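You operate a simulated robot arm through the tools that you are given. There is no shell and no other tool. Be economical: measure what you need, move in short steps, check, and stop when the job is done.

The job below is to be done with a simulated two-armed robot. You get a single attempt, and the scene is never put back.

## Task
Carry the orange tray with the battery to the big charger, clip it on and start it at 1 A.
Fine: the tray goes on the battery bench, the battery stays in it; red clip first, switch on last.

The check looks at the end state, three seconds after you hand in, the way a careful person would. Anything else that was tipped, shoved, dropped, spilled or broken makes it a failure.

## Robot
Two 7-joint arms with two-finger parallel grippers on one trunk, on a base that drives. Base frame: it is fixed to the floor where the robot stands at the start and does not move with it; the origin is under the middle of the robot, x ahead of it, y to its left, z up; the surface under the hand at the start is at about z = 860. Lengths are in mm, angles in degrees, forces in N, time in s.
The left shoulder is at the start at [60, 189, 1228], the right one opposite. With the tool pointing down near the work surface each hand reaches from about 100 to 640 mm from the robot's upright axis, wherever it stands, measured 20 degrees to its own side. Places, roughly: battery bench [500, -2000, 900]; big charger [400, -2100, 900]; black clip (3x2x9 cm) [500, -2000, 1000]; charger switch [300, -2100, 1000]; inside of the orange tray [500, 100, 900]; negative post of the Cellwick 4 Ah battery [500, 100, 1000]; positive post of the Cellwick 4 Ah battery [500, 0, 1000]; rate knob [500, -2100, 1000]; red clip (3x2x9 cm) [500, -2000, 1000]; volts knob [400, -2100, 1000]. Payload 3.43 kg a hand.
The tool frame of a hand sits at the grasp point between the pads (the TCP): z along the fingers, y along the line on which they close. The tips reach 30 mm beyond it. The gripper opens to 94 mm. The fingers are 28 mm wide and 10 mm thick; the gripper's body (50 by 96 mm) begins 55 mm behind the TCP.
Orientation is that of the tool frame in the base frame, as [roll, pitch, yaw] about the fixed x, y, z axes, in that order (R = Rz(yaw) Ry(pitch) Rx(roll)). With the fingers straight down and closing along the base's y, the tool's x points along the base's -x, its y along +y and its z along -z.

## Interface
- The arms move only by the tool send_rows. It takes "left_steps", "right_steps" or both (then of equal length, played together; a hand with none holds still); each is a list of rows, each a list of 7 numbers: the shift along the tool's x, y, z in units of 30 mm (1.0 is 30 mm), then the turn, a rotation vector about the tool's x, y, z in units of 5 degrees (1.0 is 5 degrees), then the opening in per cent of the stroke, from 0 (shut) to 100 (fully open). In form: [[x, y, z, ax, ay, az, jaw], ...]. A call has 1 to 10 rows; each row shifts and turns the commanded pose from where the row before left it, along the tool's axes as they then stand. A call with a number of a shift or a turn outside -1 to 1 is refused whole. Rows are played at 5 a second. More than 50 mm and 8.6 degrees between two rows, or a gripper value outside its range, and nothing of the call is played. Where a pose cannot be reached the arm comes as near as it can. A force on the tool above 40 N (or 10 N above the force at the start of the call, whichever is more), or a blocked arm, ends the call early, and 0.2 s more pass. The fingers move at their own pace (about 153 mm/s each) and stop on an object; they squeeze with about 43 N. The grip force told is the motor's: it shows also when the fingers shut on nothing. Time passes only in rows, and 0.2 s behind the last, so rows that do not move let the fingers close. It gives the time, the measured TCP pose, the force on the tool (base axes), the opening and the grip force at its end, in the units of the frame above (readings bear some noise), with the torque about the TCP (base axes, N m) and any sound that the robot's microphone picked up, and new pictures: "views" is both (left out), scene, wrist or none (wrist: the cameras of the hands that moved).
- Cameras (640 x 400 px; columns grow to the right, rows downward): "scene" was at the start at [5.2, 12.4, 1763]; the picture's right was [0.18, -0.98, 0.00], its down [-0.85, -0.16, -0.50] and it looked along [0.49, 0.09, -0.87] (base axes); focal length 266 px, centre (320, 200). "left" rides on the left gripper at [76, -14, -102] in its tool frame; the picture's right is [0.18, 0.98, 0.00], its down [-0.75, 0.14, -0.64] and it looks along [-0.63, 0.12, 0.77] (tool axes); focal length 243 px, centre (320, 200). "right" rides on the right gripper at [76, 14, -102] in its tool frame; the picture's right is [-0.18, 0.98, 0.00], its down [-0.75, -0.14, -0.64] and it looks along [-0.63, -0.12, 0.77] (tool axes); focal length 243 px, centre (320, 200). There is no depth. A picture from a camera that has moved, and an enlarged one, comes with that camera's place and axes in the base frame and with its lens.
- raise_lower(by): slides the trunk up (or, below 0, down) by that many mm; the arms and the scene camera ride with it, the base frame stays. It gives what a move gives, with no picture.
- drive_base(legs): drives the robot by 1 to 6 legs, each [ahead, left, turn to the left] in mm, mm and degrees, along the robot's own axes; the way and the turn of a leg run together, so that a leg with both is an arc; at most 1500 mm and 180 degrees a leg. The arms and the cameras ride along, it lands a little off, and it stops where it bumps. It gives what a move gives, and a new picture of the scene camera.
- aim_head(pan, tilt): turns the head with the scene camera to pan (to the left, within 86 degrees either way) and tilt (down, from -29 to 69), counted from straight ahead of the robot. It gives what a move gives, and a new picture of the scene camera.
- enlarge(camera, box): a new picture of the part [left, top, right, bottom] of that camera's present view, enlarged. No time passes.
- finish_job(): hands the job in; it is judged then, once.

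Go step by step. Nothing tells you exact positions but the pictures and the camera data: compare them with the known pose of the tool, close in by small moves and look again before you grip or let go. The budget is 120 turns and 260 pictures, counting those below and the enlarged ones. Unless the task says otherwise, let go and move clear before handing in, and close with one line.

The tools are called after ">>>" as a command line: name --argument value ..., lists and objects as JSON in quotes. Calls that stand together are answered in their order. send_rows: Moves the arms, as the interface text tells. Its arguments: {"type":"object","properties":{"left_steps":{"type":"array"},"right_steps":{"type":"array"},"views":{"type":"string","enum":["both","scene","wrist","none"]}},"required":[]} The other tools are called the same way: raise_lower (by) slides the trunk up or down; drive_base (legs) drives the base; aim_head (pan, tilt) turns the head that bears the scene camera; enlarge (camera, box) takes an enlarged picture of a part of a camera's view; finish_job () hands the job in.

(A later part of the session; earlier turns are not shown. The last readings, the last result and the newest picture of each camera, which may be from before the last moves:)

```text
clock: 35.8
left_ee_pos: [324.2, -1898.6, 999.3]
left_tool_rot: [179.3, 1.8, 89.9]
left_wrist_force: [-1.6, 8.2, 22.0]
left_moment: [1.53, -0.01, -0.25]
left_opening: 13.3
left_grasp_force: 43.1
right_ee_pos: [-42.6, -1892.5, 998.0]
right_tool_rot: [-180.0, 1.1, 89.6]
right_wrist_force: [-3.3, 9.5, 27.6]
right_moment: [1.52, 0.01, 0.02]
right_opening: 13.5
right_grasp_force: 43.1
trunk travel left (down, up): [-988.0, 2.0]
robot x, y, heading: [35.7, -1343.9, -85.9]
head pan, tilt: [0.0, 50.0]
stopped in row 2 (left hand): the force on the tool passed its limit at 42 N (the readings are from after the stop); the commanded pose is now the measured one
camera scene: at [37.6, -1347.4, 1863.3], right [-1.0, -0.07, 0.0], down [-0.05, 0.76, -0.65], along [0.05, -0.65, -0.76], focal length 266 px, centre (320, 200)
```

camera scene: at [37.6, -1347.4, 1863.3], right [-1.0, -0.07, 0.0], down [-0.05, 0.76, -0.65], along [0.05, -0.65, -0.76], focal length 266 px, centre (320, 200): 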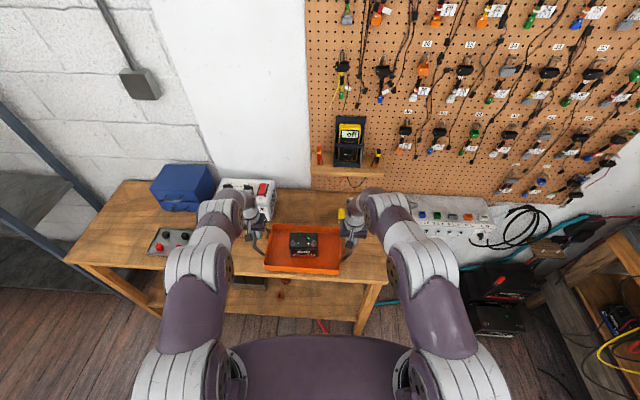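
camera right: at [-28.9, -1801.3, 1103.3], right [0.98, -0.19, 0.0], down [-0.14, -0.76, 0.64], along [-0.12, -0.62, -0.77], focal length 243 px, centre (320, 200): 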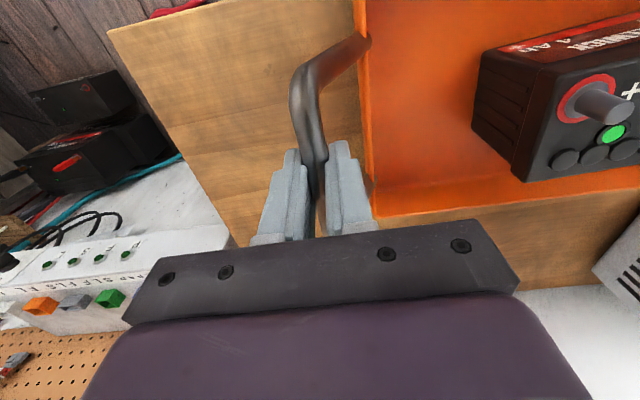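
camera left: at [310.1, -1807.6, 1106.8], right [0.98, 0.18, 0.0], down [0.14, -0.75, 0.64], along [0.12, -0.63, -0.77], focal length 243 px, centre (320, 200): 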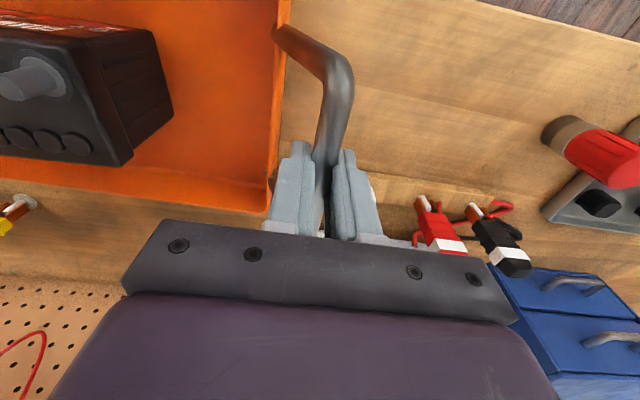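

Contact at TCP z≈999, so the bench is at about 882. I ease the press off and look at how the tray sits.

>>> send_rows --left_steps '[[0, 0, -0.05, 0, 0, 0, 0], [0, 0, 0, 0, 0, 0, 0]]' --right_steps '[[0, 0, -0.05, 0, 0, 0, 0], [0, 0, 0, 0, 0, 0, 0]]' --views "wrist"

>>> enlarge --camera "scene" --box '[220, 180, 412, 300]'

```text
clock: 36.4
left_ee_pos: [325.3, -1900.5, 998.9]
left_tool_rot: [179.5, 1.9, 89.9]
left_wrist_force: [-2.1, 11.5, 16.9]
left_moment: [-0.72, 0.02, -0.45]
left_opening: 13.4
left_grasp_force: 42.9
right_ee_pos: [-42.2, -1893.3, 998.0]
right_tool_rot: [-180.0, 1.1, 89.7]
right_wrist_force: [-1.4, 10.1, 17.6]
right_moment: [-0.54, 0.05, -0.14]
right_opening: 13.2
right_grasp_force: 43.6
trunk travel left (down, up): [-988.0, 2.0]
robot x, y, heading: [39.6, -1344.6, -86.0]
head pan, tilt: [0.0, 50.0]
camera right: at [-28.2, -1813.9, 1099.3], right [0.98, -0.19, 0.0], down [-0.15, -0.74, 0.66], along [-0.12, -0.65, -0.75], focal length 243 px, centre (320, 200)
camera left: at [310.2, -1820.2, 1099.0], right [0.98, 0.18, 0.0], down [0.13, -0.73, 0.67], along [0.12, -0.66, -0.74], focal length 243 px, centre (320, 200)
```

right: 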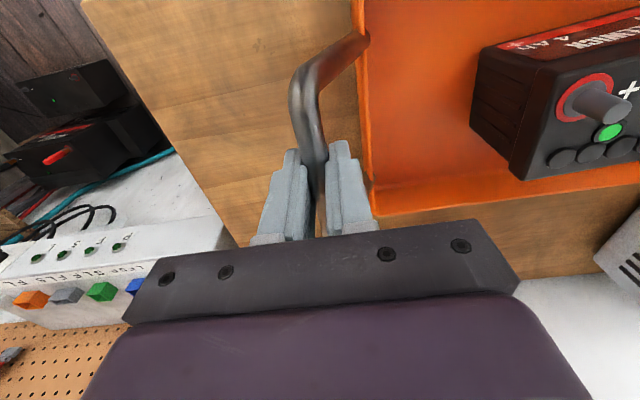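
left: 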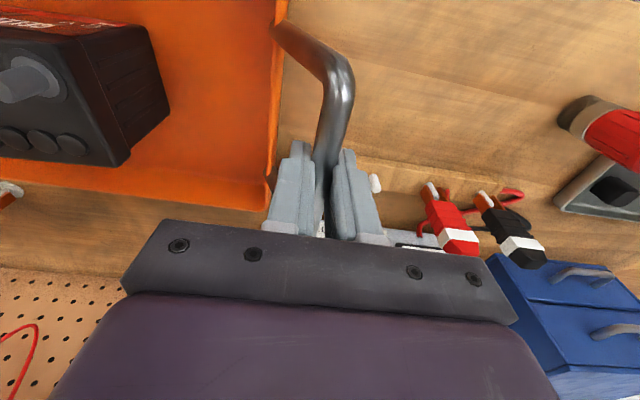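

```text
3.33 times, centred on (316, 240) of scene
camera zoom: at [37.9, -1348.5, 1863.6], right [-1.0, -0.07, 0.0], down [-0.05, 0.76, -0.65], along [0.05, -0.65, -0.76], focal length 887 px, centre (333, 67)
```

zoom: 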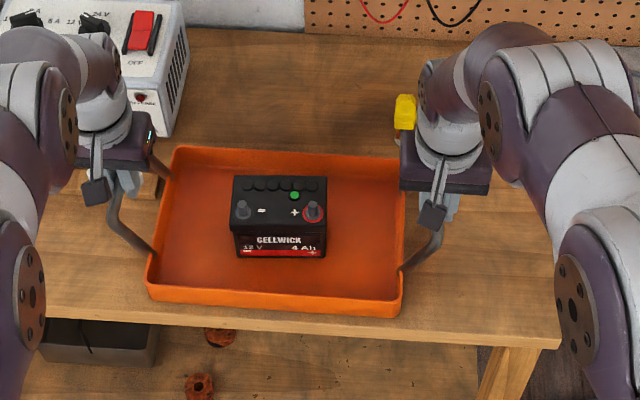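

The tray sits flat on the bench, clear of the edge and stand. I open both hands and rise.

>>> send_rows --left_steps '[[0, 0, 0, 0, 0, 0, 45], [0, 0, 0, 0, 0, 0, 45], [0, 0, -0.3, 0, 0, 0, 45], [0, 0, -0.8, 0, 0, 0, 45], [0, 0, -1, 0, 0, 0, 45], [0, 0, -1, 0, 0, 0, 45], [0, 0, -1, 0, 0, 0, 45]]' --right_steps '[[0, 0, 0, 0, 0, 0, 45], [0, 0, 0, 0, 0, 0, 45], [0, 0, -0.3, 0, 0, 0, 45], [0, 0, -0.8, 0, 0, 0, 45], [0, 0, -1, 0, 0, 0, 45], [0, 0, -1, 0, 0, 0, 45], [0, 0, -1, 0, 0, 0, 45]]'

```text
clock: 38.0
left_ee_pos: [326.0, -1899.6, 1119.5]
left_tool_rot: [179.5, 1.3, 89.8]
left_wrist_force: [-0.4, 0.0, 0.2]
left_moment: [0.0, -0.02, -0.02]
left_opening: 42.4
left_grasp_force: 0.0
right_ee_pos: [-43.5, -1895.4, 1118.4]
right_tool_rot: [-179.9, 0.8, 89.7]
right_wrist_force: [-0.6, 0.1, 0.7]
right_moment: [-0.03, -0.03, 0.02]
right_opening: 42.4
right_grasp_force: 0.0
trunk travel left (down, up): [-988.0, 2.0]
robot x, y, heading: [36.2, -1342.6, -86.1]
head pan, tilt: [0.0, 50.0]
camera scene: at [39.5, -1359.2, 1863.5], right [-1.0, -0.07, 0.0], down [-0.05, 0.76, -0.64], along [0.04, -0.64, -0.77], focal length 266 px, centre (320, 200)
camera right: at [-28.4, -1817.5, 1219.4], right [0.98, -0.19, 0.0], down [-0.15, -0.75, 0.65], along [-0.12, -0.64, -0.76], focal length 243 px, centre (320, 200)
camera left: at [309.7, -1821.9, 1219.9], right [0.98, 0.18, 0.0], down [0.13, -0.74, 0.66], along [0.12, -0.65, -0.75], focal length 243 px, centre (320, 200)
```

scene: 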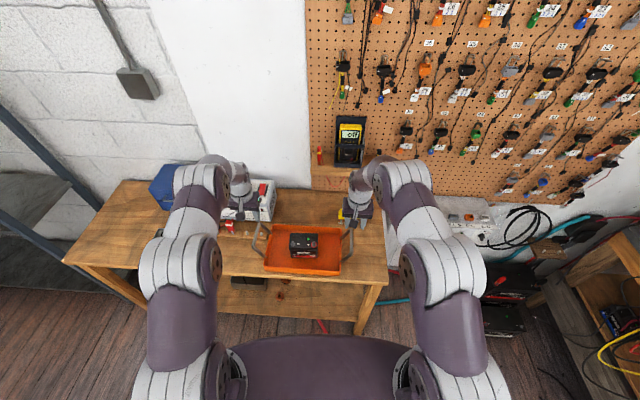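
right: 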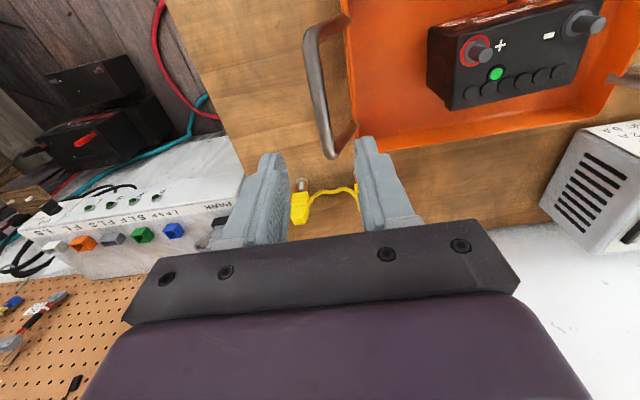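
left: 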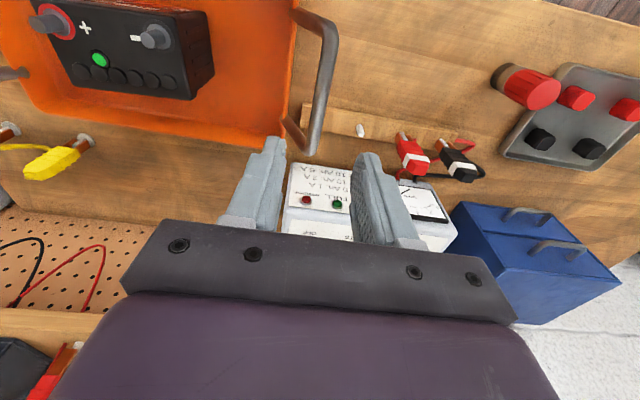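

The tray is placed and both hands are free. I back up a little, shift left to face the charger, and check my own footprint to see how close I may stand.

>>> drive_base --legs '[[-120, 0, 0], [0, 270, -4]]'

>>> aim_head --pan 50 --tilt 69

>>> aim_head --pan 0 --tilt 45

>>> enlarge --camera "scene" --box '[220, 130, 420, 260]'

```text
clock: 40.7
left_ee_pos: [542.9, -1790.6, 1119.9]
left_tool_rot: [179.5, 1.5, 86.1]
left_wrist_force: [-0.9, 0.8, 0.6]
left_moment: [0.04, -0.05, 0.01]
left_opening: 42.2
left_grasp_force: 0.0
right_ee_pos: [176.8, -1761.1, 1118.1]
right_tool_rot: [180.0, 0.7, 85.9]
right_wrist_force: [-0.2, 0.3, -0.2]
right_moment: [0.01, -0.01, 0.01]
right_opening: 42.2
right_grasp_force: 0.1
trunk travel left (down, up): [-988.0, 2.0]
robot x, y, heading: [301.8, -1213.5, -89.8]
head pan, tilt: [0.0, 50.0]
camera scene: at [294.6, -1231.8, 1863.7], right [-1.0, 0.0, 0.0], down [0.0, 0.77, -0.64], along [0.0, -0.64, -0.77], focal length 266 px, centre (320, 200)
```

scene: 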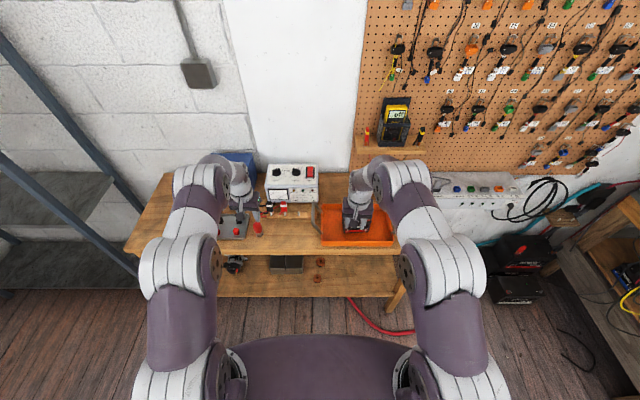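

```text
clock: 41.9
left_ee_pos: [543.5, -1791.2, 1119.2]
left_tool_rot: [179.5, 1.6, 85.9]
left_wrist_force: [-0.1, -0.6, 0.3]
left_moment: [-0.01, 0.01, -0.03]
left_opening: 42.4
left_grasp_force: 0.0
right_ee_pos: [176.5, -1762.0, 1118.3]
right_tool_rot: [-180.0, 0.7, 85.7]
right_wrist_force: [-0.1, -0.2, -0.4]
right_moment: [0.01, 0.02, -0.01]
right_opening: 42.5
right_grasp_force: 0.0
trunk travel left (down, up): [-988.0, 2.0]
robot x, y, heading: [293.5, -1209.0, -90.1]
head pan, tilt: [50.0, 68.8]
camera scene: at [339.2, -1191.4, 1841.7], right [-0.64, -0.77, 0.0], down [-0.71, 0.6, -0.36], along [0.28, -0.23, -0.93], focal length 266 px, centre (320, 200)
```

scene: 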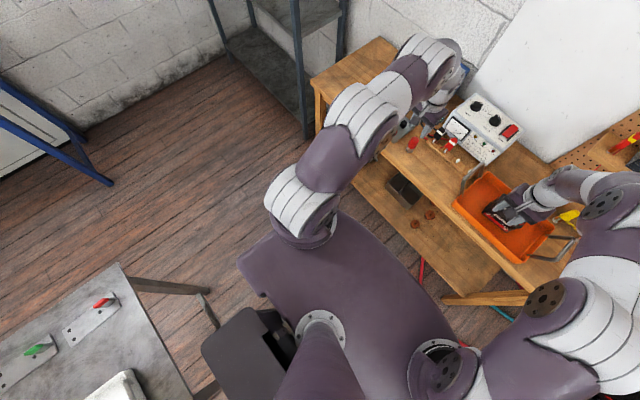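

```text
clock: 43.1
left_ee_pos: [544.0, -1792.1, 1118.9]
left_tool_rot: [179.6, 1.4, 86.0]
left_wrist_force: [1.0, -0.7, 0.5]
left_moment: [0.01, -0.03, 0.0]
left_opening: 42.2
left_grasp_force: 0.0
right_ee_pos: [178.5, -1762.4, 1117.1]
right_tool_rot: [-180.0, 0.7, 85.6]
right_wrist_force: [-0.2, 0.2, 0.9]
right_moment: [0.02, -0.01, -0.03]
right_opening: 42.4
right_grasp_force: 0.0
trunk travel left (down, up): [-988.0, 2.0]
robot x, y, heading: [299.0, -1218.2, -89.8]
head pan, tilt: [0.0, 45.0]
camera scene: at [297.0, -1236.9, 1870.5], right [-1.0, 0.0, 0.0], down [0.0, 0.71, -0.71], along [0.0, -0.71, -0.71], focal length 266 px, centre (320, 200)
```

scene: 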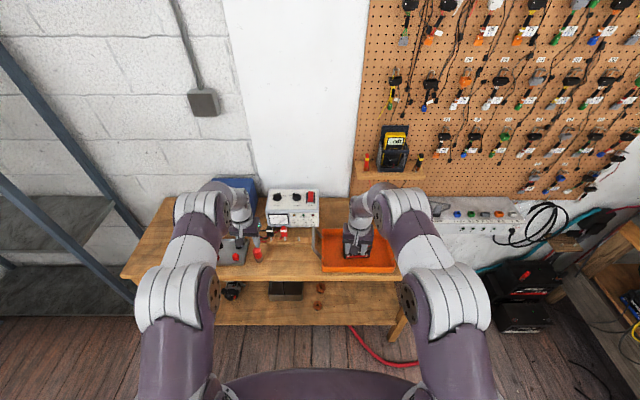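

```text
3.08 times, centred on (320, 195) of scene
camera zoom: at [297.0, -1236.9, 1870.5], right [-1.0, 0.0, 0.0], down [0.0, 0.71, -0.71], along [0.0, -0.71, -0.71], focal length 819 px, centre (320, 215)
```

zoom: 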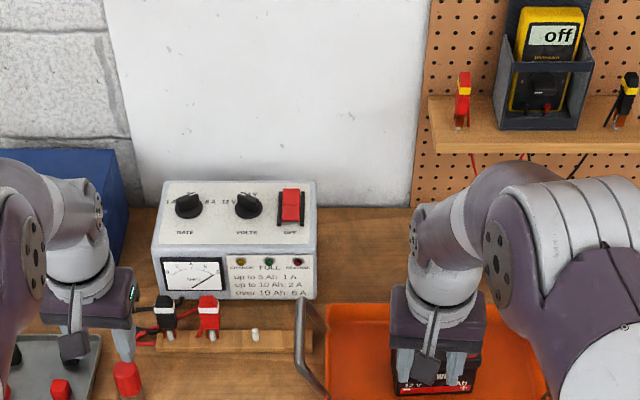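

My torso front is short, so I can come as near as at the start bench (≈340 mm). First I read the charger's panel closely.

>>> enlarge --camera "scene" --box '[262, 183, 326, 223]'

>>> enlarge --camera "scene" --box '[260, 215, 324, 255]'

>>> enlarge --camera "left" --box '[0, 0, 640, 400]'

```text
10.00 times, centred on (294, 203) of scene
camera zoom: at [297.0, -1236.9, 1870.5], right [-1.0, 0.0, 0.0], down [0.0, 0.71, -0.71], along [0.0, -0.71, -0.71], focal length 2661 px, centre (580, 170)
```

zoom: 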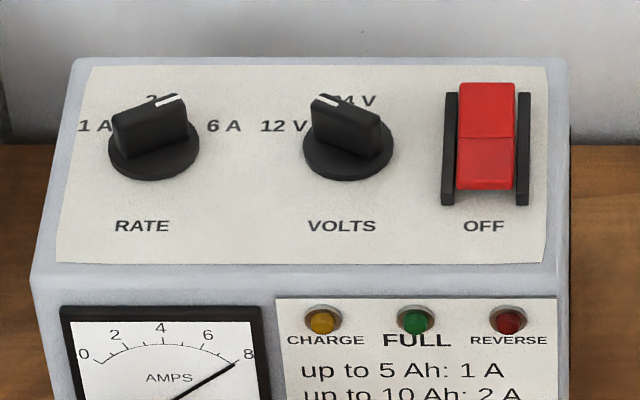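

```text
10.00 times, centred on (292, 235) of scene
camera zoom: at [297.0, -1236.9, 1870.5], right [-1.0, 0.0, 0.0], down [0.0, 0.71, -0.71], along [0.0, -0.71, -0.71], focal length 2661 px, centre (600, -150)
```

zoom: 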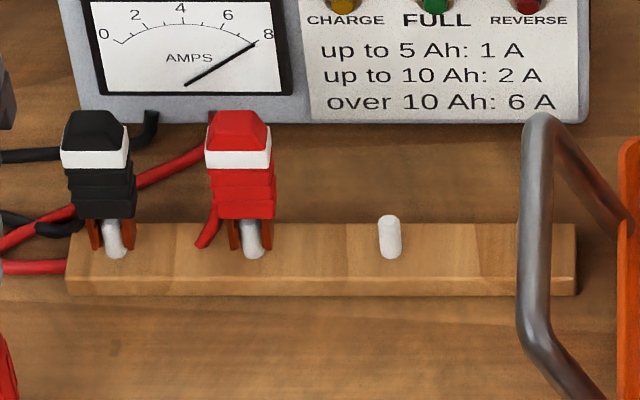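

```text
1.00 times, centred on (320, 200) of left (not enlarged: the box is as wide or as high as the picture)
camera zoom: at [534.9, -1712.6, 1219.8], right [0.99, 0.12, 0.0], down [0.08, -0.74, 0.66], along [0.08, -0.66, -0.75], focal length 243 px, centre (320, 200)
```

zoom: 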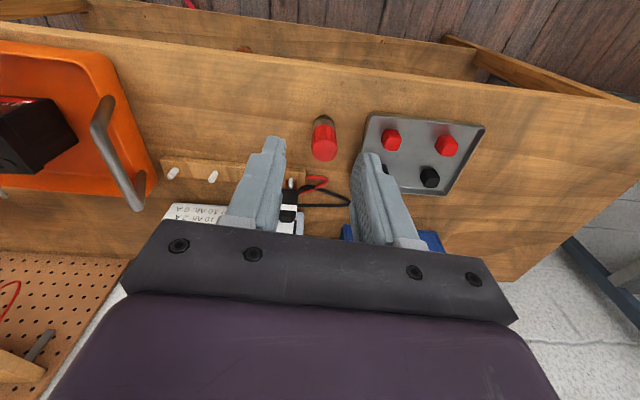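

The rate knob points to 6 A (needs 1 A, turn left about 120°), the volts knob to 12 V (right for this battery), the switch is off. Clips stand on pegs: red at about [452,-1954], black at [513,-1954], tops at z≈988. I pull the hands back, then drive closer.

>>> send_rows --left_steps '[[0.9, 0, -0.2, 0, 0, 0, 45], [0.9, 0, -0.2, 0, 0, 0, 45], [0.9, 0, 0, 0, 0, 0, 45], [0.9, 0, 0, 0, 0, 0, 45]]' --right_steps '[[0.9, 0, -0.2, 0, 0, 0, 45], [0.9, 0, -0.2, 0, 0, 0, 45], [0.9, 0, 0, 0, 0, 0, 45], [0.9, 0, 0, 0, 0, 0, 45]]' --views "none"

>>> drive_base --legs '[[0, -60, 0], [170, 0, 0]]'

>>> drive_base --legs '[[50, 0, 0]]'

>>> enlarge --camera "right" --box '[0, 0, 640, 400]'

>>> enlarge --camera "left" --box '[0, 0, 640, 400]'

```text
clock: 44.1
left_ee_pos: [551.2, -1680.8, 1128.5]
left_tool_rot: [179.5, 1.6, 86.0]
left_wrist_force: [0.2, 0.4, 0.0]
left_moment: [-0.01, -0.02, -0.03]
left_opening: 42.2
left_grasp_force: 0.0
right_ee_pos: [185.0, -1652.1, 1127.4]
right_tool_rot: [-180.0, 0.8, 85.7]
right_wrist_force: [-0.3, -0.6, 0.3]
right_moment: [-0.02, 0.0, -0.04]
right_opening: 42.4
right_grasp_force: 0.1
trunk travel left (down, up): [-988.0, 2.0]
robot x, y, heading: [293.8, -1214.4, -90.0]
head pan, tilt: [0.0, 45.0]
```

```text
clock: 46.1
left_ee_pos: [491.9, -1850.5, 1130.1]
left_tool_rot: [179.5, 1.6, 85.9]
left_wrist_force: [0.2, 0.4, -0.6]
left_moment: [-0.01, -0.03, 0.0]
left_opening: 42.6
left_grasp_force: 0.1
right_ee_pos: [125.7, -1819.1, 1129.2]
right_tool_rot: [-179.9, 0.9, 85.7]
right_wrist_force: [0.5, 0.3, 0.9]
right_moment: [-0.02, -0.02, 0.01]
right_opening: 41.9
right_grasp_force: 0.1
trunk travel left (down, up): [-988.0, 2.0]
robot x, y, heading: [234.4, -1386.5, -90.0]
head pan, tilt: [0.0, 45.0]
camera scene: at [237.7, -1401.4, 1870.7], right [-1.0, 0.0, 0.0], down [0.0, 0.7, -0.71], along [0.0, -0.71, -0.7], focal length 266 px, centre (320, 200)
```

scene: 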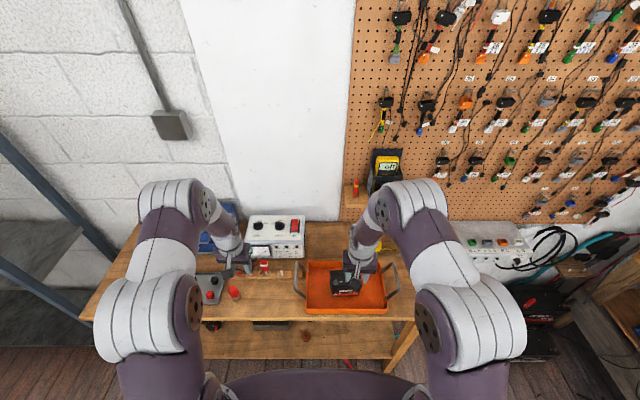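

```text
clock: 47.0
left_ee_pos: [491.2, -1894.3, 1131.5]
left_tool_rot: [179.5, 1.8, 85.9]
left_wrist_force: [0.9, 0.7, -0.2]
left_moment: [-0.06, -0.01, -0.02]
left_opening: 42.3
left_grasp_force: 0.1
right_ee_pos: [125.0, -1863.3, 1130.4]
right_tool_rot: [179.9, 1.0, 85.8]
right_wrist_force: [-0.1, 0.1, -0.5]
right_moment: [-0.05, 0.04, 0.01]
right_opening: 42.3
right_grasp_force: 0.2
trunk travel left (down, up): [-988.0, 2.0]
robot x, y, heading: [239.0, -1432.3, -89.9]
head pan, tilt: [0.0, 45.0]
camera scene: at [237.5, -1443.2, 1870.8], right [-1.0, 0.0, 0.0], down [0.0, 0.7, -0.71], along [0.0, -0.71, -0.7], focal length 266 px, centre (320, 200)
```

scene: 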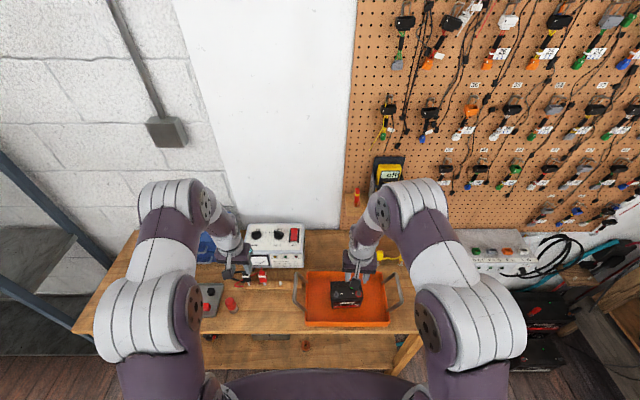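

```text
1.00 times, centred on (320, 200) of right (not enlarged: the box is as wide or as high as the picture)
camera zoom: at [145.1, -1786.9, 1231.6], right [0.97, -0.26, 0.0], down [-0.2, -0.73, 0.66], along [-0.17, -0.63, -0.75], focal length 243 px, centre (320, 200)
```

zoom: 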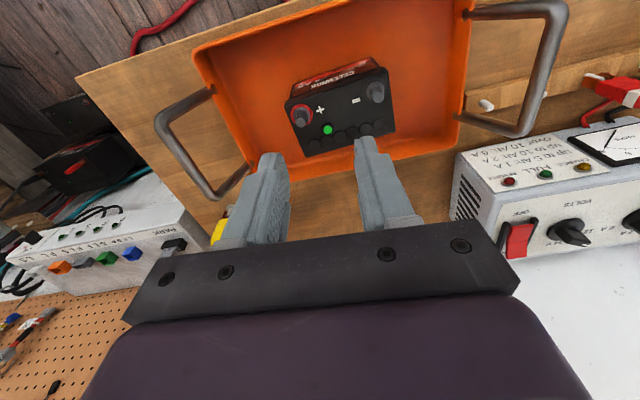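

```text
1.00 times, centred on (320, 200) of left (not enlarged: the box is as wide or as high as the picture)
camera zoom: at [481.7, -1814.9, 1232.2], right [0.99, 0.11, 0.0], down [0.08, -0.74, 0.67], along [0.08, -0.66, -0.75], focal length 243 px, centre (320, 200)
```

zoom: 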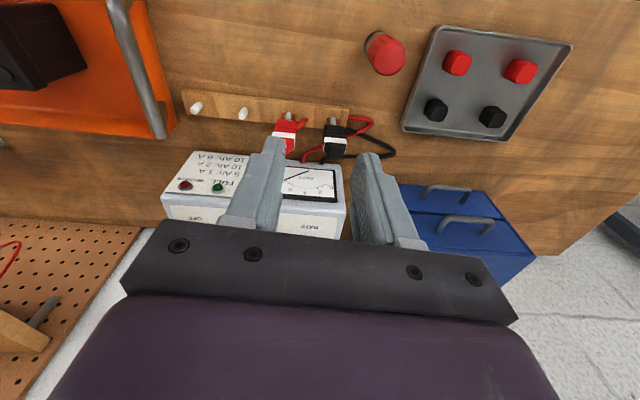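

No bump; robot at [237,-1432]. I enlarge the battery from both cameras to locate the posts.

>>> enlarge --camera "scene" --box '[290, 255, 402, 325]'

>>> enlarge --camera "right" --box '[260, 50, 420, 150]'

>>> enlarge --camera "left" --box '[240, 90, 400, 190]'

```text
5.71 times, centred on (346, 290) of scene
camera zoom: at [237.5, -1443.2, 1870.8], right [-1.0, 0.0, 0.0], down [0.0, 0.7, -0.71], along [0.0, -0.71, -0.7], focal length 1520 px, centre (171, -314)
```

zoom: 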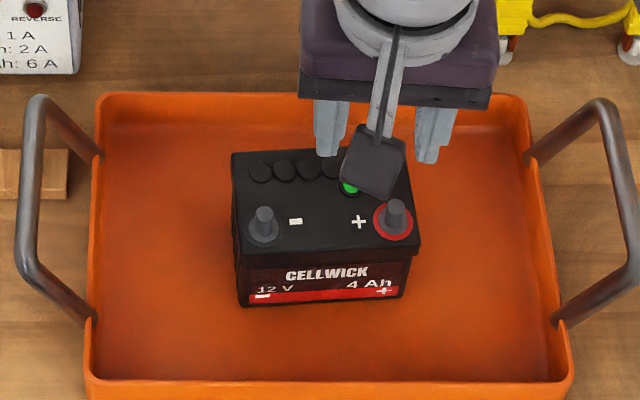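

```text
4.00 times, centred on (340, 100) of right
camera zoom: at [145.1, -1786.9, 1231.6], right [0.97, -0.26, 0.0], down [-0.2, -0.73, 0.66], along [-0.17, -0.63, -0.75], focal length 970 px, centre (240, 600)
```

zoom: 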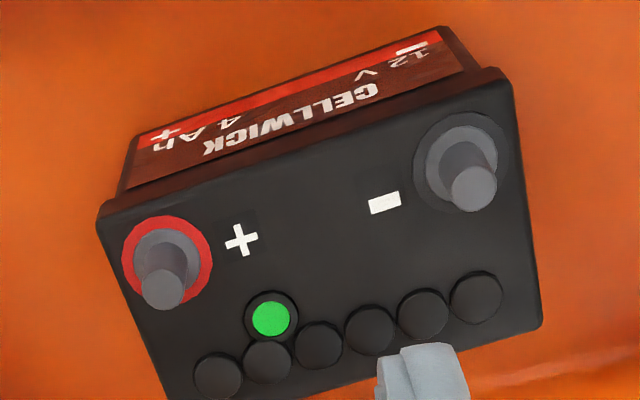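

```text
4.00 times, centred on (320, 140) of left
camera zoom: at [481.7, -1814.9, 1232.2], right [0.99, 0.11, 0.0], down [0.08, -0.74, 0.67], along [0.08, -0.66, -0.75], focal length 970 px, centre (320, 440)
```

zoom: 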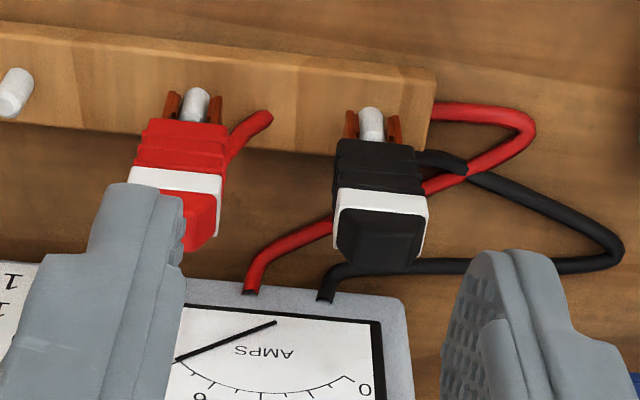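

Posts: + top at about [98,-1885,980], − at [181,-1880,980]. Now I bring the left hand above the red clip with yaw squared.

>>> send_rows --left_steps '[[-0.5, -0.3, 0, 0, 0, -0.82, 48], [-0.5, -0.3, 0.3, 0, 0, 0, 48], [-0.5, -0.35, 0.6, 0, 0, 0, 48], [-0.45, -0.3, 0.6, 0, 0, 0, 48], [0, 0, 0.6, 0, 0, 0, 48], [0, 0, 0, 0, 0, 0, 48]]' --views "wrist"

>>> enlarge --camera "scene" --box '[210, 220, 322, 290]'

```text
clock: 48.4
left_ee_pos: [453.0, -1960.4, 1066.0]
left_tool_rot: [179.6, 1.4, 90.1]
left_wrist_force: [-0.2, -0.7, -1.5]
left_moment: [0.02, 0.01, 0.01]
left_opening: 45.0
left_grasp_force: 0.1
right_ee_pos: [125.3, -1870.4, 1128.6]
right_tool_rot: [-180.0, 0.7, 85.7]
right_wrist_force: [0.0, 0.8, -0.1]
right_moment: [0.0, 0.0, -0.03]
right_opening: 42.3
right_grasp_force: 0.1
trunk travel left (down, up): [-988.0, 2.0]
robot x, y, heading: [237.8, -1433.4, -90.1]
head pan, tilt: [0.0, 45.0]
camera left: at [438.2, -1882.5, 1167.2], right [0.98, 0.18, 0.0], down [0.14, -0.74, 0.66], along [0.12, -0.65, -0.75], focal length 243 px, centre (320, 200)
```

left: 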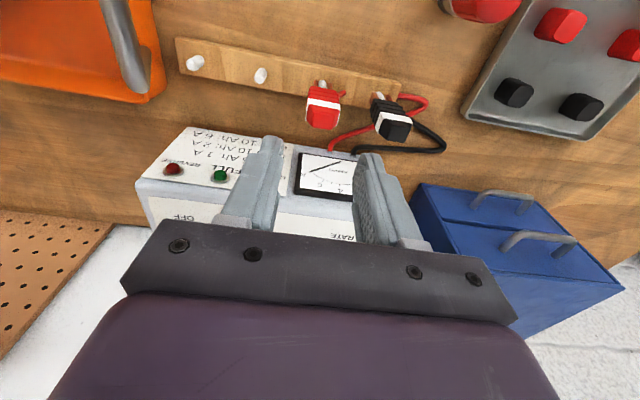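

```text
5.71 times, centred on (266, 255) of scene
camera zoom: at [237.4, -1455.5, 1870.5], right [-1.0, 0.0, 0.0], down [0.0, 0.71, -0.71], along [0.0, -0.71, -0.71], focal length 1520 px, centre (629, -114)
```

zoom: 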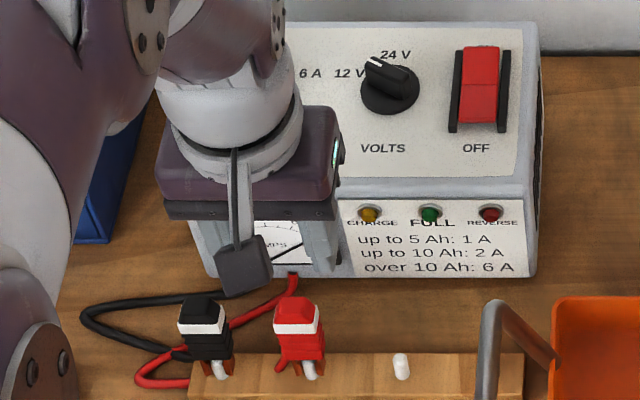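

TCP is aligned to the red clip within a few mm. I descend to z≈966 and look.

>>> send_rows --left_steps '[[0.1, 0, 0.6, 0, 0, 0, 48], [0, 0, 0.9, 0, 0, 0, 48], [0, 0, 0.9, 0, 0, 0, 48], [0, 0, 0.9, 0, 0, 0, 48], [0, 0, 0, 0, 0, 0, 48]]' --views "wrist"

>>> enlarge --camera "scene" --box '[210, 220, 322, 290]'

```text
clock: 49.6
left_ee_pos: [453.7, -1960.2, 967.0]
left_tool_rot: [179.7, 1.5, 89.9]
left_wrist_force: [-0.1, 0.8, -0.1]
left_moment: [0.04, -0.02, -0.02]
left_opening: 44.9
left_grasp_force: 0.0
right_ee_pos: [124.5, -1870.5, 1127.2]
right_tool_rot: [179.9, 0.7, 85.7]
right_wrist_force: [0.5, 0.2, 0.8]
right_moment: [-0.01, 0.0, -0.01]
right_opening: 42.2
right_grasp_force: 0.1
trunk travel left (down, up): [-988.0, 2.0]
robot x, y, heading: [241.6, -1433.1, -90.0]
head pan, tilt: [0.0, 45.0]
camera left: at [438.4, -1882.9, 1068.5], right [0.98, 0.18, 0.0], down [0.14, -0.74, 0.66], along [0.12, -0.65, -0.75], focal length 243 px, centre (320, 200)
```

left: 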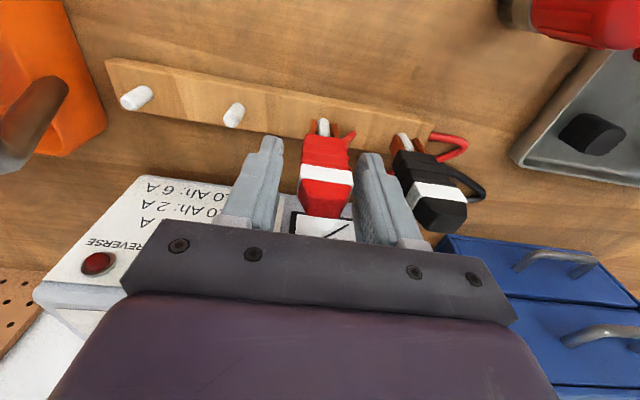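

```text
5.71 times, centred on (266, 255) of scene
camera zoom: at [237.3, -1455.1, 1870.6], right [-1.0, 0.0, 0.0], down [0.0, 0.71, -0.71], along [0.0, -0.71, -0.71], focal length 1520 px, centre (629, -114)
```

zoom: 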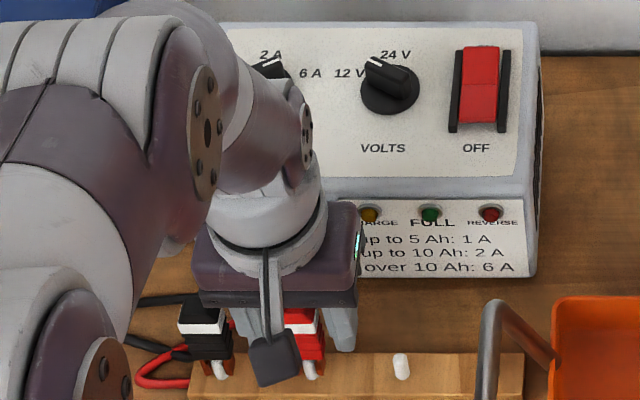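

The red clip is between the fingers. I close on it, then lift it off its peg.

>>> send_rows --left_steps '[[0.13, 0, 0, 0, 0, 0, 48], [0, 0, 0, 0, 0, 0, 30], [0, 0, 0, 0, 0, 0, 0], [0, 0, 0, 0, 0, 0, 0], [0, 0, 0, 0, 0, 0, 0]]' --views "wrist"

```text
clock: 50.8
left_ee_pos: [452.9, -1956.1, 967.6]
left_tool_rot: [179.6, 1.5, 90.1]
left_wrist_force: [-0.1, -0.1, -0.3]
left_moment: [-0.01, 0.0, 0.01]
left_opening: 25.1
left_grasp_force: 42.4
right_ee_pos: [124.2, -1872.5, 1127.2]
right_tool_rot: [-179.9, 0.7, 85.6]
right_wrist_force: [-0.7, 0.1, 0.2]
right_moment: [0.01, 0.0, -0.02]
right_opening: 42.3
right_grasp_force: 0.1
trunk travel left (down, up): [-988.0, 2.0]
robot x, y, heading: [239.7, -1432.7, -90.2]
head pan, tilt: [0.0, 45.0]
camera left: at [439.0, -1878.7, 1068.4], right [0.98, 0.18, 0.0], down [0.14, -0.74, 0.66], along [0.12, -0.65, -0.75], focal length 243 px, centre (320, 200)
```

left: 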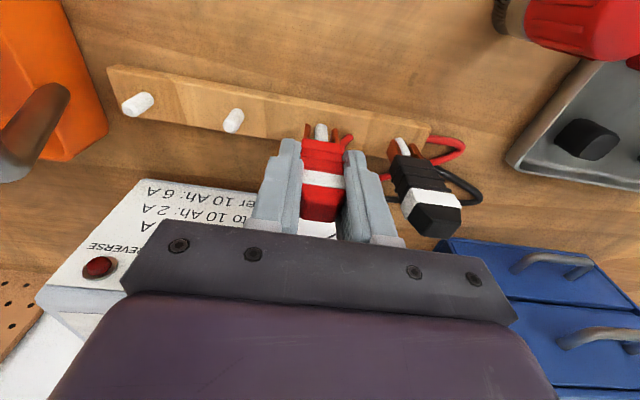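

Squeezing opens the jaws. I lift it slowly.

>>> send_rows --left_steps '[[0, 0, -0.5, 0, 0, 0, 0], [0, 0, -0.8, 0, 0, 0, 0], [0, 0, -0.8, 0, 0, 0, 0], [0, 0, -0.9, 0, 0, 0, 0], [0, 0, 0, 0, 0, 0, 0]]' --views "both"

>>> enlarge --camera "scene" --box '[210, 220, 322, 290]'

```text
clock: 52.0
left_ee_pos: [452.5, -1954.2, 1057.5]
left_tool_rot: [179.6, 1.5, 90.0]
left_wrist_force: [0.0, -0.4, -0.1]
left_moment: [-0.04, 0.0, 0.0]
left_opening: 24.8
left_grasp_force: 43.6
right_ee_pos: [125.1, -1871.4, 1127.0]
right_tool_rot: [179.9, 0.7, 85.7]
right_wrist_force: [-0.1, -0.2, 0.0]
right_moment: [0.02, -0.02, 0.0]
right_opening: 42.3
right_grasp_force: 0.1
trunk travel left (down, up): [-988.0, 2.0]
robot x, y, heading: [240.7, -1433.3, -90.0]
head pan, tilt: [0.0, 45.0]
camera scene: at [237.5, -1455.5, 1870.5], right [-1.0, 0.0, 0.0], down [0.0, 0.71, -0.71], along [0.0, -0.71, -0.71], focal length 266 px, centre (320, 200)
camera left: at [437.9, -1876.6, 1159.1], right [0.98, 0.18, 0.0], down [0.14, -0.74, 0.66], along [0.12, -0.65, -0.75], focal length 243 px, centre (320, 200)
```

scene: 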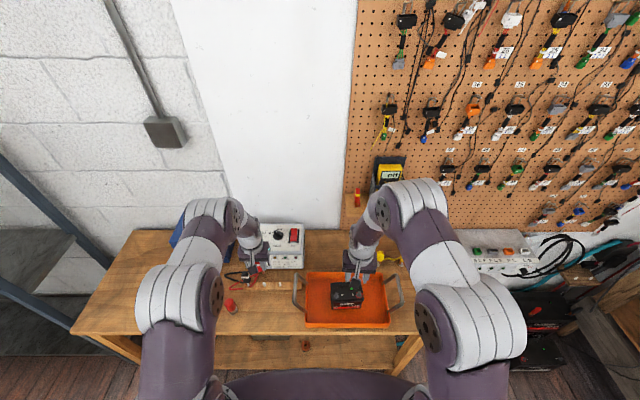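
left: 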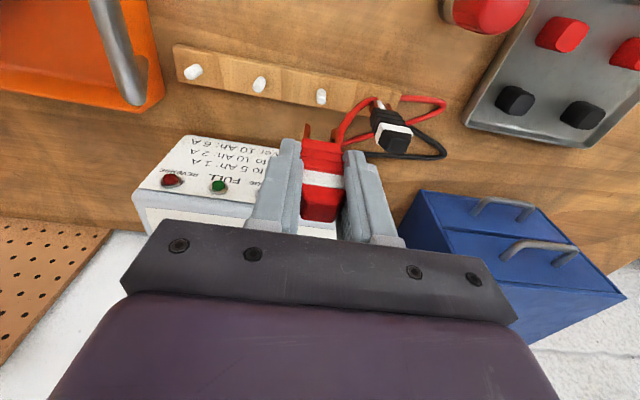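

```text
5.71 times, centred on (266, 255) of scene
camera zoom: at [237.5, -1455.5, 1870.5], right [-1.0, 0.0, 0.0], down [0.0, 0.71, -0.71], along [0.0, -0.71, -0.71], focal length 1520 px, centre (629, -114)
```

zoom: 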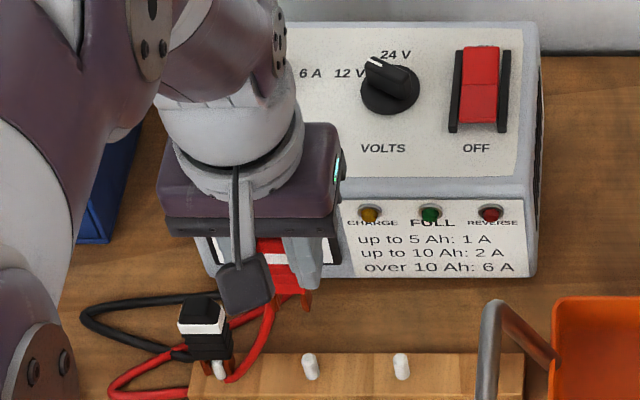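

The red clip is off its peg, lead slack so far. I move the right hand out of the way while the left rises and goes towards the + post, watching for lead tension.

>>> send_rows --right_steps '[[0.8, -0.9, 0, 0, 0, 0, 45], [0.8, -0.9, 0, 0, 0, 0, 45], [0.8, -0.9, 0, 0, 0, 0, 45], [0.8, -0.9, 0, 0, 0, 0, 45], [0.8, -0.9, 0, 0, 0, 0, 45], [0.5, -0.9, 0, 0, 0, 0, 45], [0.5, -0.9, 0, 0, 0, 0, 45], [0, -0.5, 0, 0, 0, 0, 45]]' --left_steps '[[0, 0, -0.6, 0, 0, 0, 0], [0, 0, -0.6, 0, 0, 0, 0], [0.3, -0.9, 0, 0, 0, 0, 0], [0.3, -0.9, 0, 0, 0, 0, 0], [0.3, -0.9, 0, 0, 0, 0, 0], [0.3, -0.9, 0, 0, 0, 0, 0], [0.3, -0.9, 0, 0, 0, 0, 0], [0, 0, 0, 0, 0, 0, 0]]' --views "scene"

```text
clock: 53.8
left_ee_pos: [317.5, -1908.8, 1090.3]
left_tool_rot: [179.6, 1.4, 89.9]
left_wrist_force: [-0.1, -0.1, -0.6]
left_moment: [0.0, 0.0, 0.01]
left_opening: 24.8
left_grasp_force: 42.5
right_ee_pos: [-67.2, -1706.8, 1124.8]
right_tool_rot: [180.0, 0.7, 85.7]
right_wrist_force: [0.1, 0.5, 0.7]
right_moment: [0.01, -0.02, 0.0]
right_opening: 42.3
right_grasp_force: 0.1
trunk travel left (down, up): [-988.0, 2.0]
robot x, y, heading: [237.9, -1435.5, -89.9]
head pan, tilt: [0.0, 45.0]
camera scene: at [237.2, -1455.6, 1870.5], right [-1.0, 0.0, 0.0], down [0.0, 0.71, -0.71], along [0.0, -0.71, -0.71], focal length 266 px, centre (320, 200)
```

scene: 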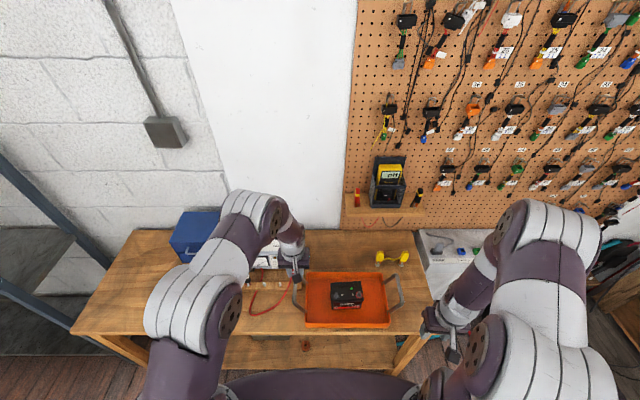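

No tension; the lead still has slack. I continue towards the post.

>>> send_rows --left_steps '[[0.1, -0.9, 0, 0, 0, 0, 0], [0.1, -0.9, 0, 0, 0, 0, 0], [0.1, -0.9, 0, 0, 0, 0, 0], [0.1, -0.9, 0, 0, 0, 0, 0], [0.1, -0.9, 0, 0, 0, 0, 0], [0.1, -0.9, 0, 0, 0, 0, 0], [0.1, -0.9, 0, 0, 0, 0, 0], [0.1, -0.9, 0, 0, 0, 0, 0], [0, 0, 0, 0, 0, 0, 0]]' --views "both"

>>> enlarge --camera "scene" --box '[270, 230, 430, 330]'

```text
clock: 55.8
left_ee_pos: [103.1, -1883.8, 1090.6]
left_tool_rot: [179.6, 1.6, 90.0]
left_wrist_force: [0.8, 0.6, -0.5]
left_moment: [0.03, -0.03, -0.02]
left_opening: 25.1
left_grasp_force: 43.3
right_ee_pos: [-66.9, -1706.6, 1125.7]
right_tool_rot: [-179.9, 0.6, 85.7]
right_wrist_force: [-0.5, -0.3, 0.3]
right_moment: [0.03, 0.01, -0.02]
right_opening: 42.5
right_grasp_force: 0.0
trunk travel left (down, up): [-988.0, 2.0]
robot x, y, heading: [239.8, -1431.6, -90.2]
head pan, tilt: [0.0, 45.0]
camera scene: at [237.9, -1455.3, 1870.5], right [-1.0, 0.0, 0.0], down [0.0, 0.71, -0.71], along [0.0, -0.71, -0.71], focal length 266 px, centre (320, 200)
camera left: at [87.0, -1806.7, 1191.8], right [0.98, 0.18, 0.0], down [0.14, -0.74, 0.66], along [0.12, -0.65, -0.75], focal length 243 px, centre (320, 200)
```

scene: 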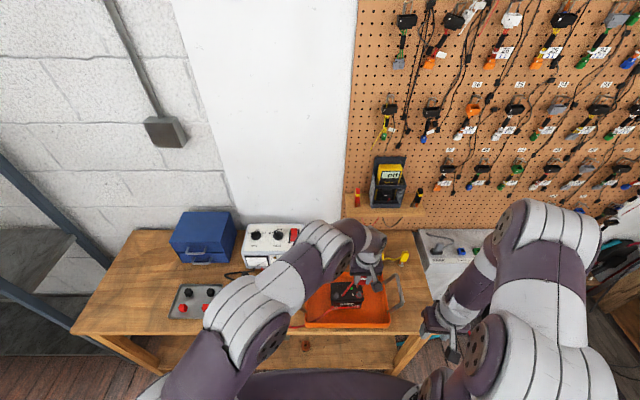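
left: 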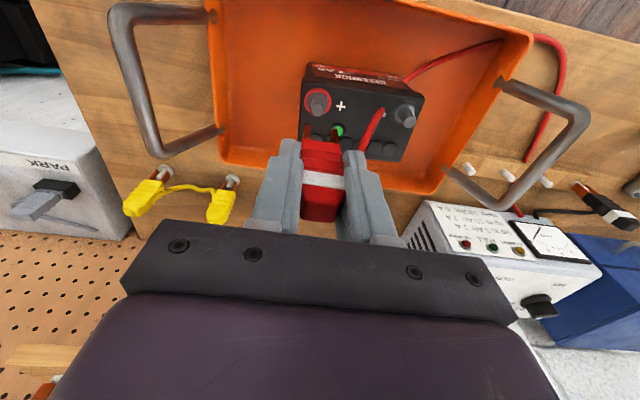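

```text
4.00 times, centred on (350, 280) of scene
camera zoom: at [237.9, -1455.3, 1870.5], right [-1.0, 0.0, 0.0], down [0.0, 0.71, -0.71], along [0.0, -0.71, -0.71], focal length 1064 px, centre (200, -120)
```

zoom: 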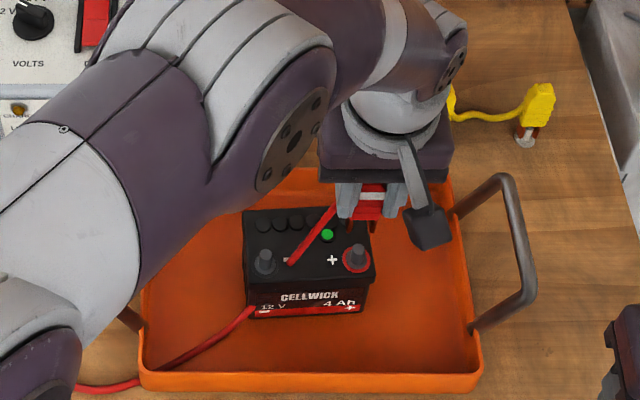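

Lead reaches with slack. The + post is at about [101,-1884.5], matching the TCP. I descend until the jaw tips are just over the post, and check.

>>> send_rows --left_steps '[[0, -0.07, 0.5, 0, 0, 0, 0], [0, 0, 0.5, 0, 0, 0, 0], [0, 0, 0.4, 0, 0, 0, 0], [0, 0, 0, 0, 0, 0, 0]]' --views "none"

>>> enlarge --camera "scene" --box '[310, 250, 406, 310]'

>>> enlarge --camera "left" --box '[220, 40, 440, 240]'

>>> enlarge --camera "right" --box '[0, 0, 640, 400]'

```text
clock: 56.8
left_ee_pos: [99.7, -1886.4, 1048.0]
left_tool_rot: [179.6, 1.5, 90.1]
left_wrist_force: [-0.3, 0.5, 0.6]
left_moment: [0.01, 0.02, 0.04]
left_opening: 25.0
left_grasp_force: 43.1
right_ee_pos: [-66.9, -1706.5, 1125.9]
right_tool_rot: [-179.9, 0.6, 85.6]
right_wrist_force: [0.1, 0.0, -0.2]
right_moment: [0.0, -0.02, 0.0]
right_opening: 42.2
right_grasp_force: 0.1
trunk travel left (down, up): [-988.0, 2.0]
robot x, y, heading: [239.7, -1433.2, -90.1]
head pan, tilt: [0.0, 45.0]
```

```text
6.67 times, centred on (358, 280) of scene
camera zoom: at [236.8, -1455.1, 1870.5], right [-1.0, 0.0, 0.0], down [0.0, 0.71, -0.71], along [0.0, -0.71, -0.71], focal length 1774 px, centre (67, -333)
```

zoom: 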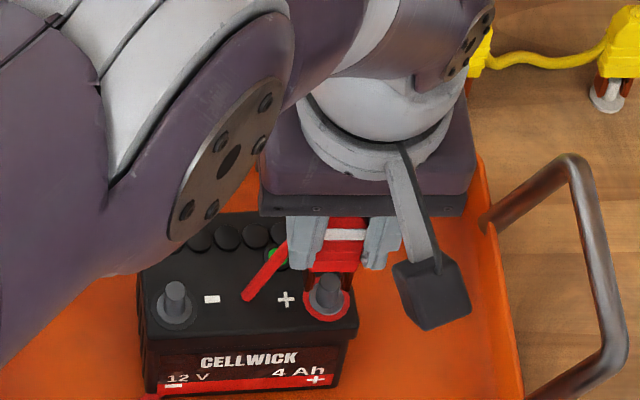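

```text
2.00 times, centred on (330, 140) of left
camera zoom: at [85.5, -1807.7, 1148.8], right [0.98, 0.18, 0.0], down [0.14, -0.74, 0.66], along [0.12, -0.65, -0.75], focal length 485 px, centre (300, 320)
```

zoom: 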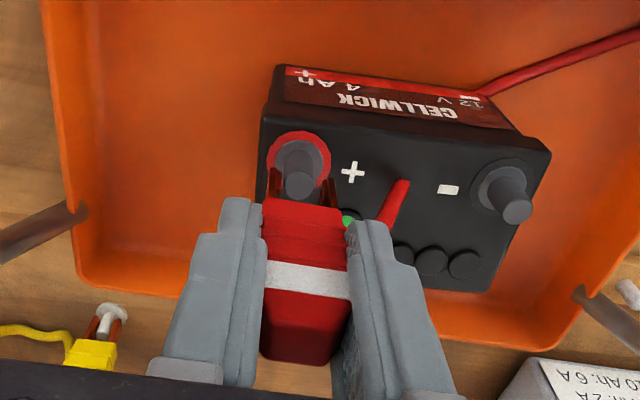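

```text
1.00 times, centred on (320, 200) of right (not enlarged: the box is as wide or as high as the picture)
camera zoom: at [-47.3, -1630.2, 1227.3], right [0.97, -0.26, 0.0], down [-0.2, -0.73, 0.65], along [-0.17, -0.63, -0.76], focal length 243 px, centre (320, 200)
```

zoom: 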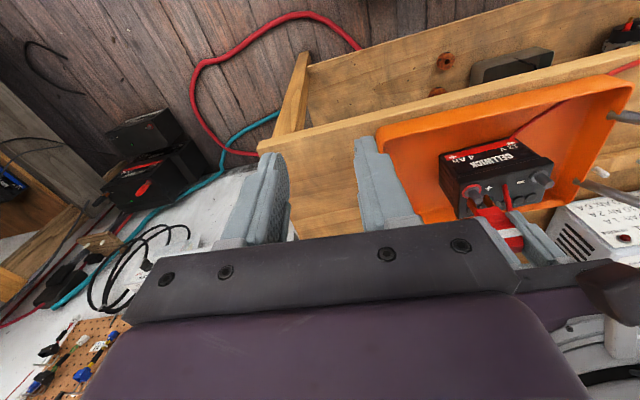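

Jaws straddle the post in both views. I lower it over the post in small steps.

>>> send_rows --left_steps '[[-0.05, 0, 0.3, 0, 0, 0, 0], [0, 0, 0.3, 0, 0, 0, 0], [0, 0, 0.15, 0, 0, 0, 0], [0, 0, 0, 0, 0, 0, 0]]' --views "none"

>>> enlarge --camera "scene" --box '[310, 250, 406, 310]'

>>> enlarge --camera "left" --box '[220, 40, 440, 240]'

>>> enlarge --camera "right" --box '[420, 120, 580, 270]'

```text
clock: 57.6
left_ee_pos: [98.1, -1888.9, 1035.8]
left_tool_rot: [-179.8, 2.2, 90.2]
left_wrist_force: [8.9, 11.0, 35.1]
left_moment: [1.01, -0.71, 0.03]
left_opening: 25.0
left_grasp_force: 43.2
right_ee_pos: [-65.2, -1702.6, 1127.9]
right_tool_rot: [-179.9, 0.8, 85.6]
right_wrist_force: [0.1, 0.1, 0.5]
right_moment: [0.03, -0.01, -0.01]
right_opening: 42.3
right_grasp_force: 0.2
trunk travel left (down, up): [-988.0, 2.0]
robot x, y, heading: [240.7, -1433.3, -90.0]
head pan, tilt: [0.0, 45.0]
stopped in row 3 (left hand): the force on the tool passed its limit at 49 N (the readings are from after the stop); the commanded pose is now the measured one
```

```text
6.67 times, centred on (358, 280) of scene
camera zoom: at [239.8, -1450.0, 1870.9], right [-1.0, 0.0, 0.0], down [0.0, 0.71, -0.71], along [0.0, -0.71, -0.71], focal length 1774 px, centre (67, -333)
```

zoom: 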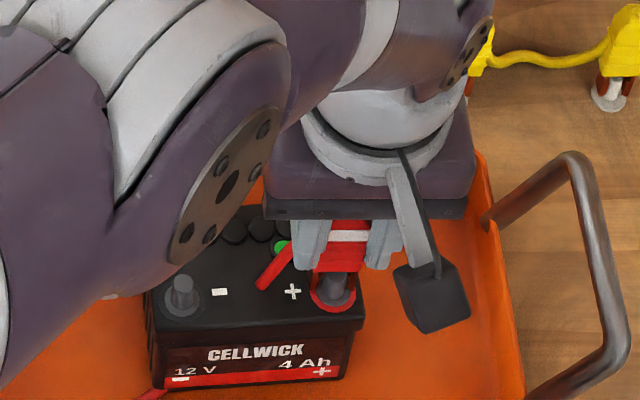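

```text
2.00 times, centred on (330, 140) of left
camera zoom: at [84.4, -1810.2, 1135.2], right [0.98, 0.19, -0.01], down [0.14, -0.73, 0.67], along [0.12, -0.66, -0.74], focal length 485 px, centre (300, 320)
```

zoom: 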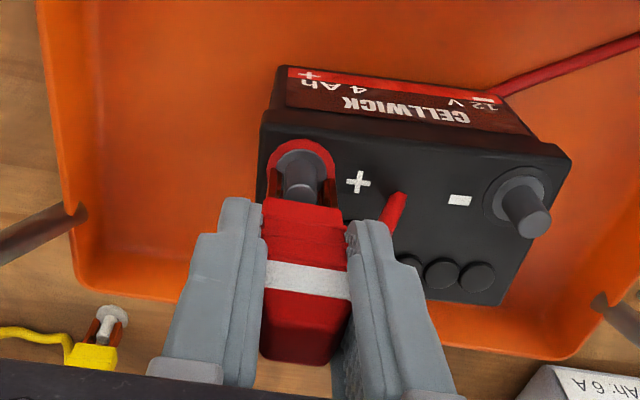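

```text
2.67 times, centred on (500, 195) of right
camera zoom: at [-45.1, -1626.9, 1228.5], right [0.97, -0.26, 0.0], down [-0.2, -0.73, 0.65], along [-0.17, -0.63, -0.76], focal length 647 px, centre (-160, 213)
```

zoom: 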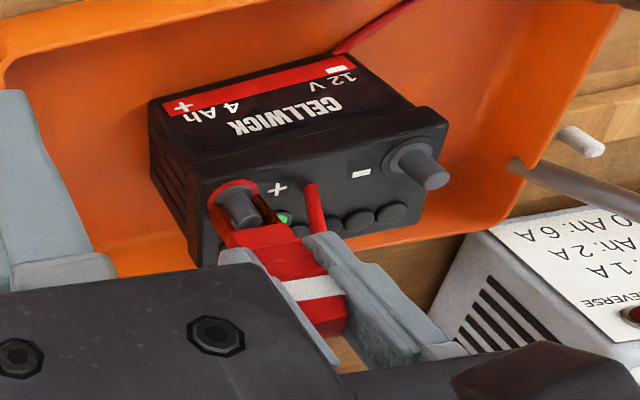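

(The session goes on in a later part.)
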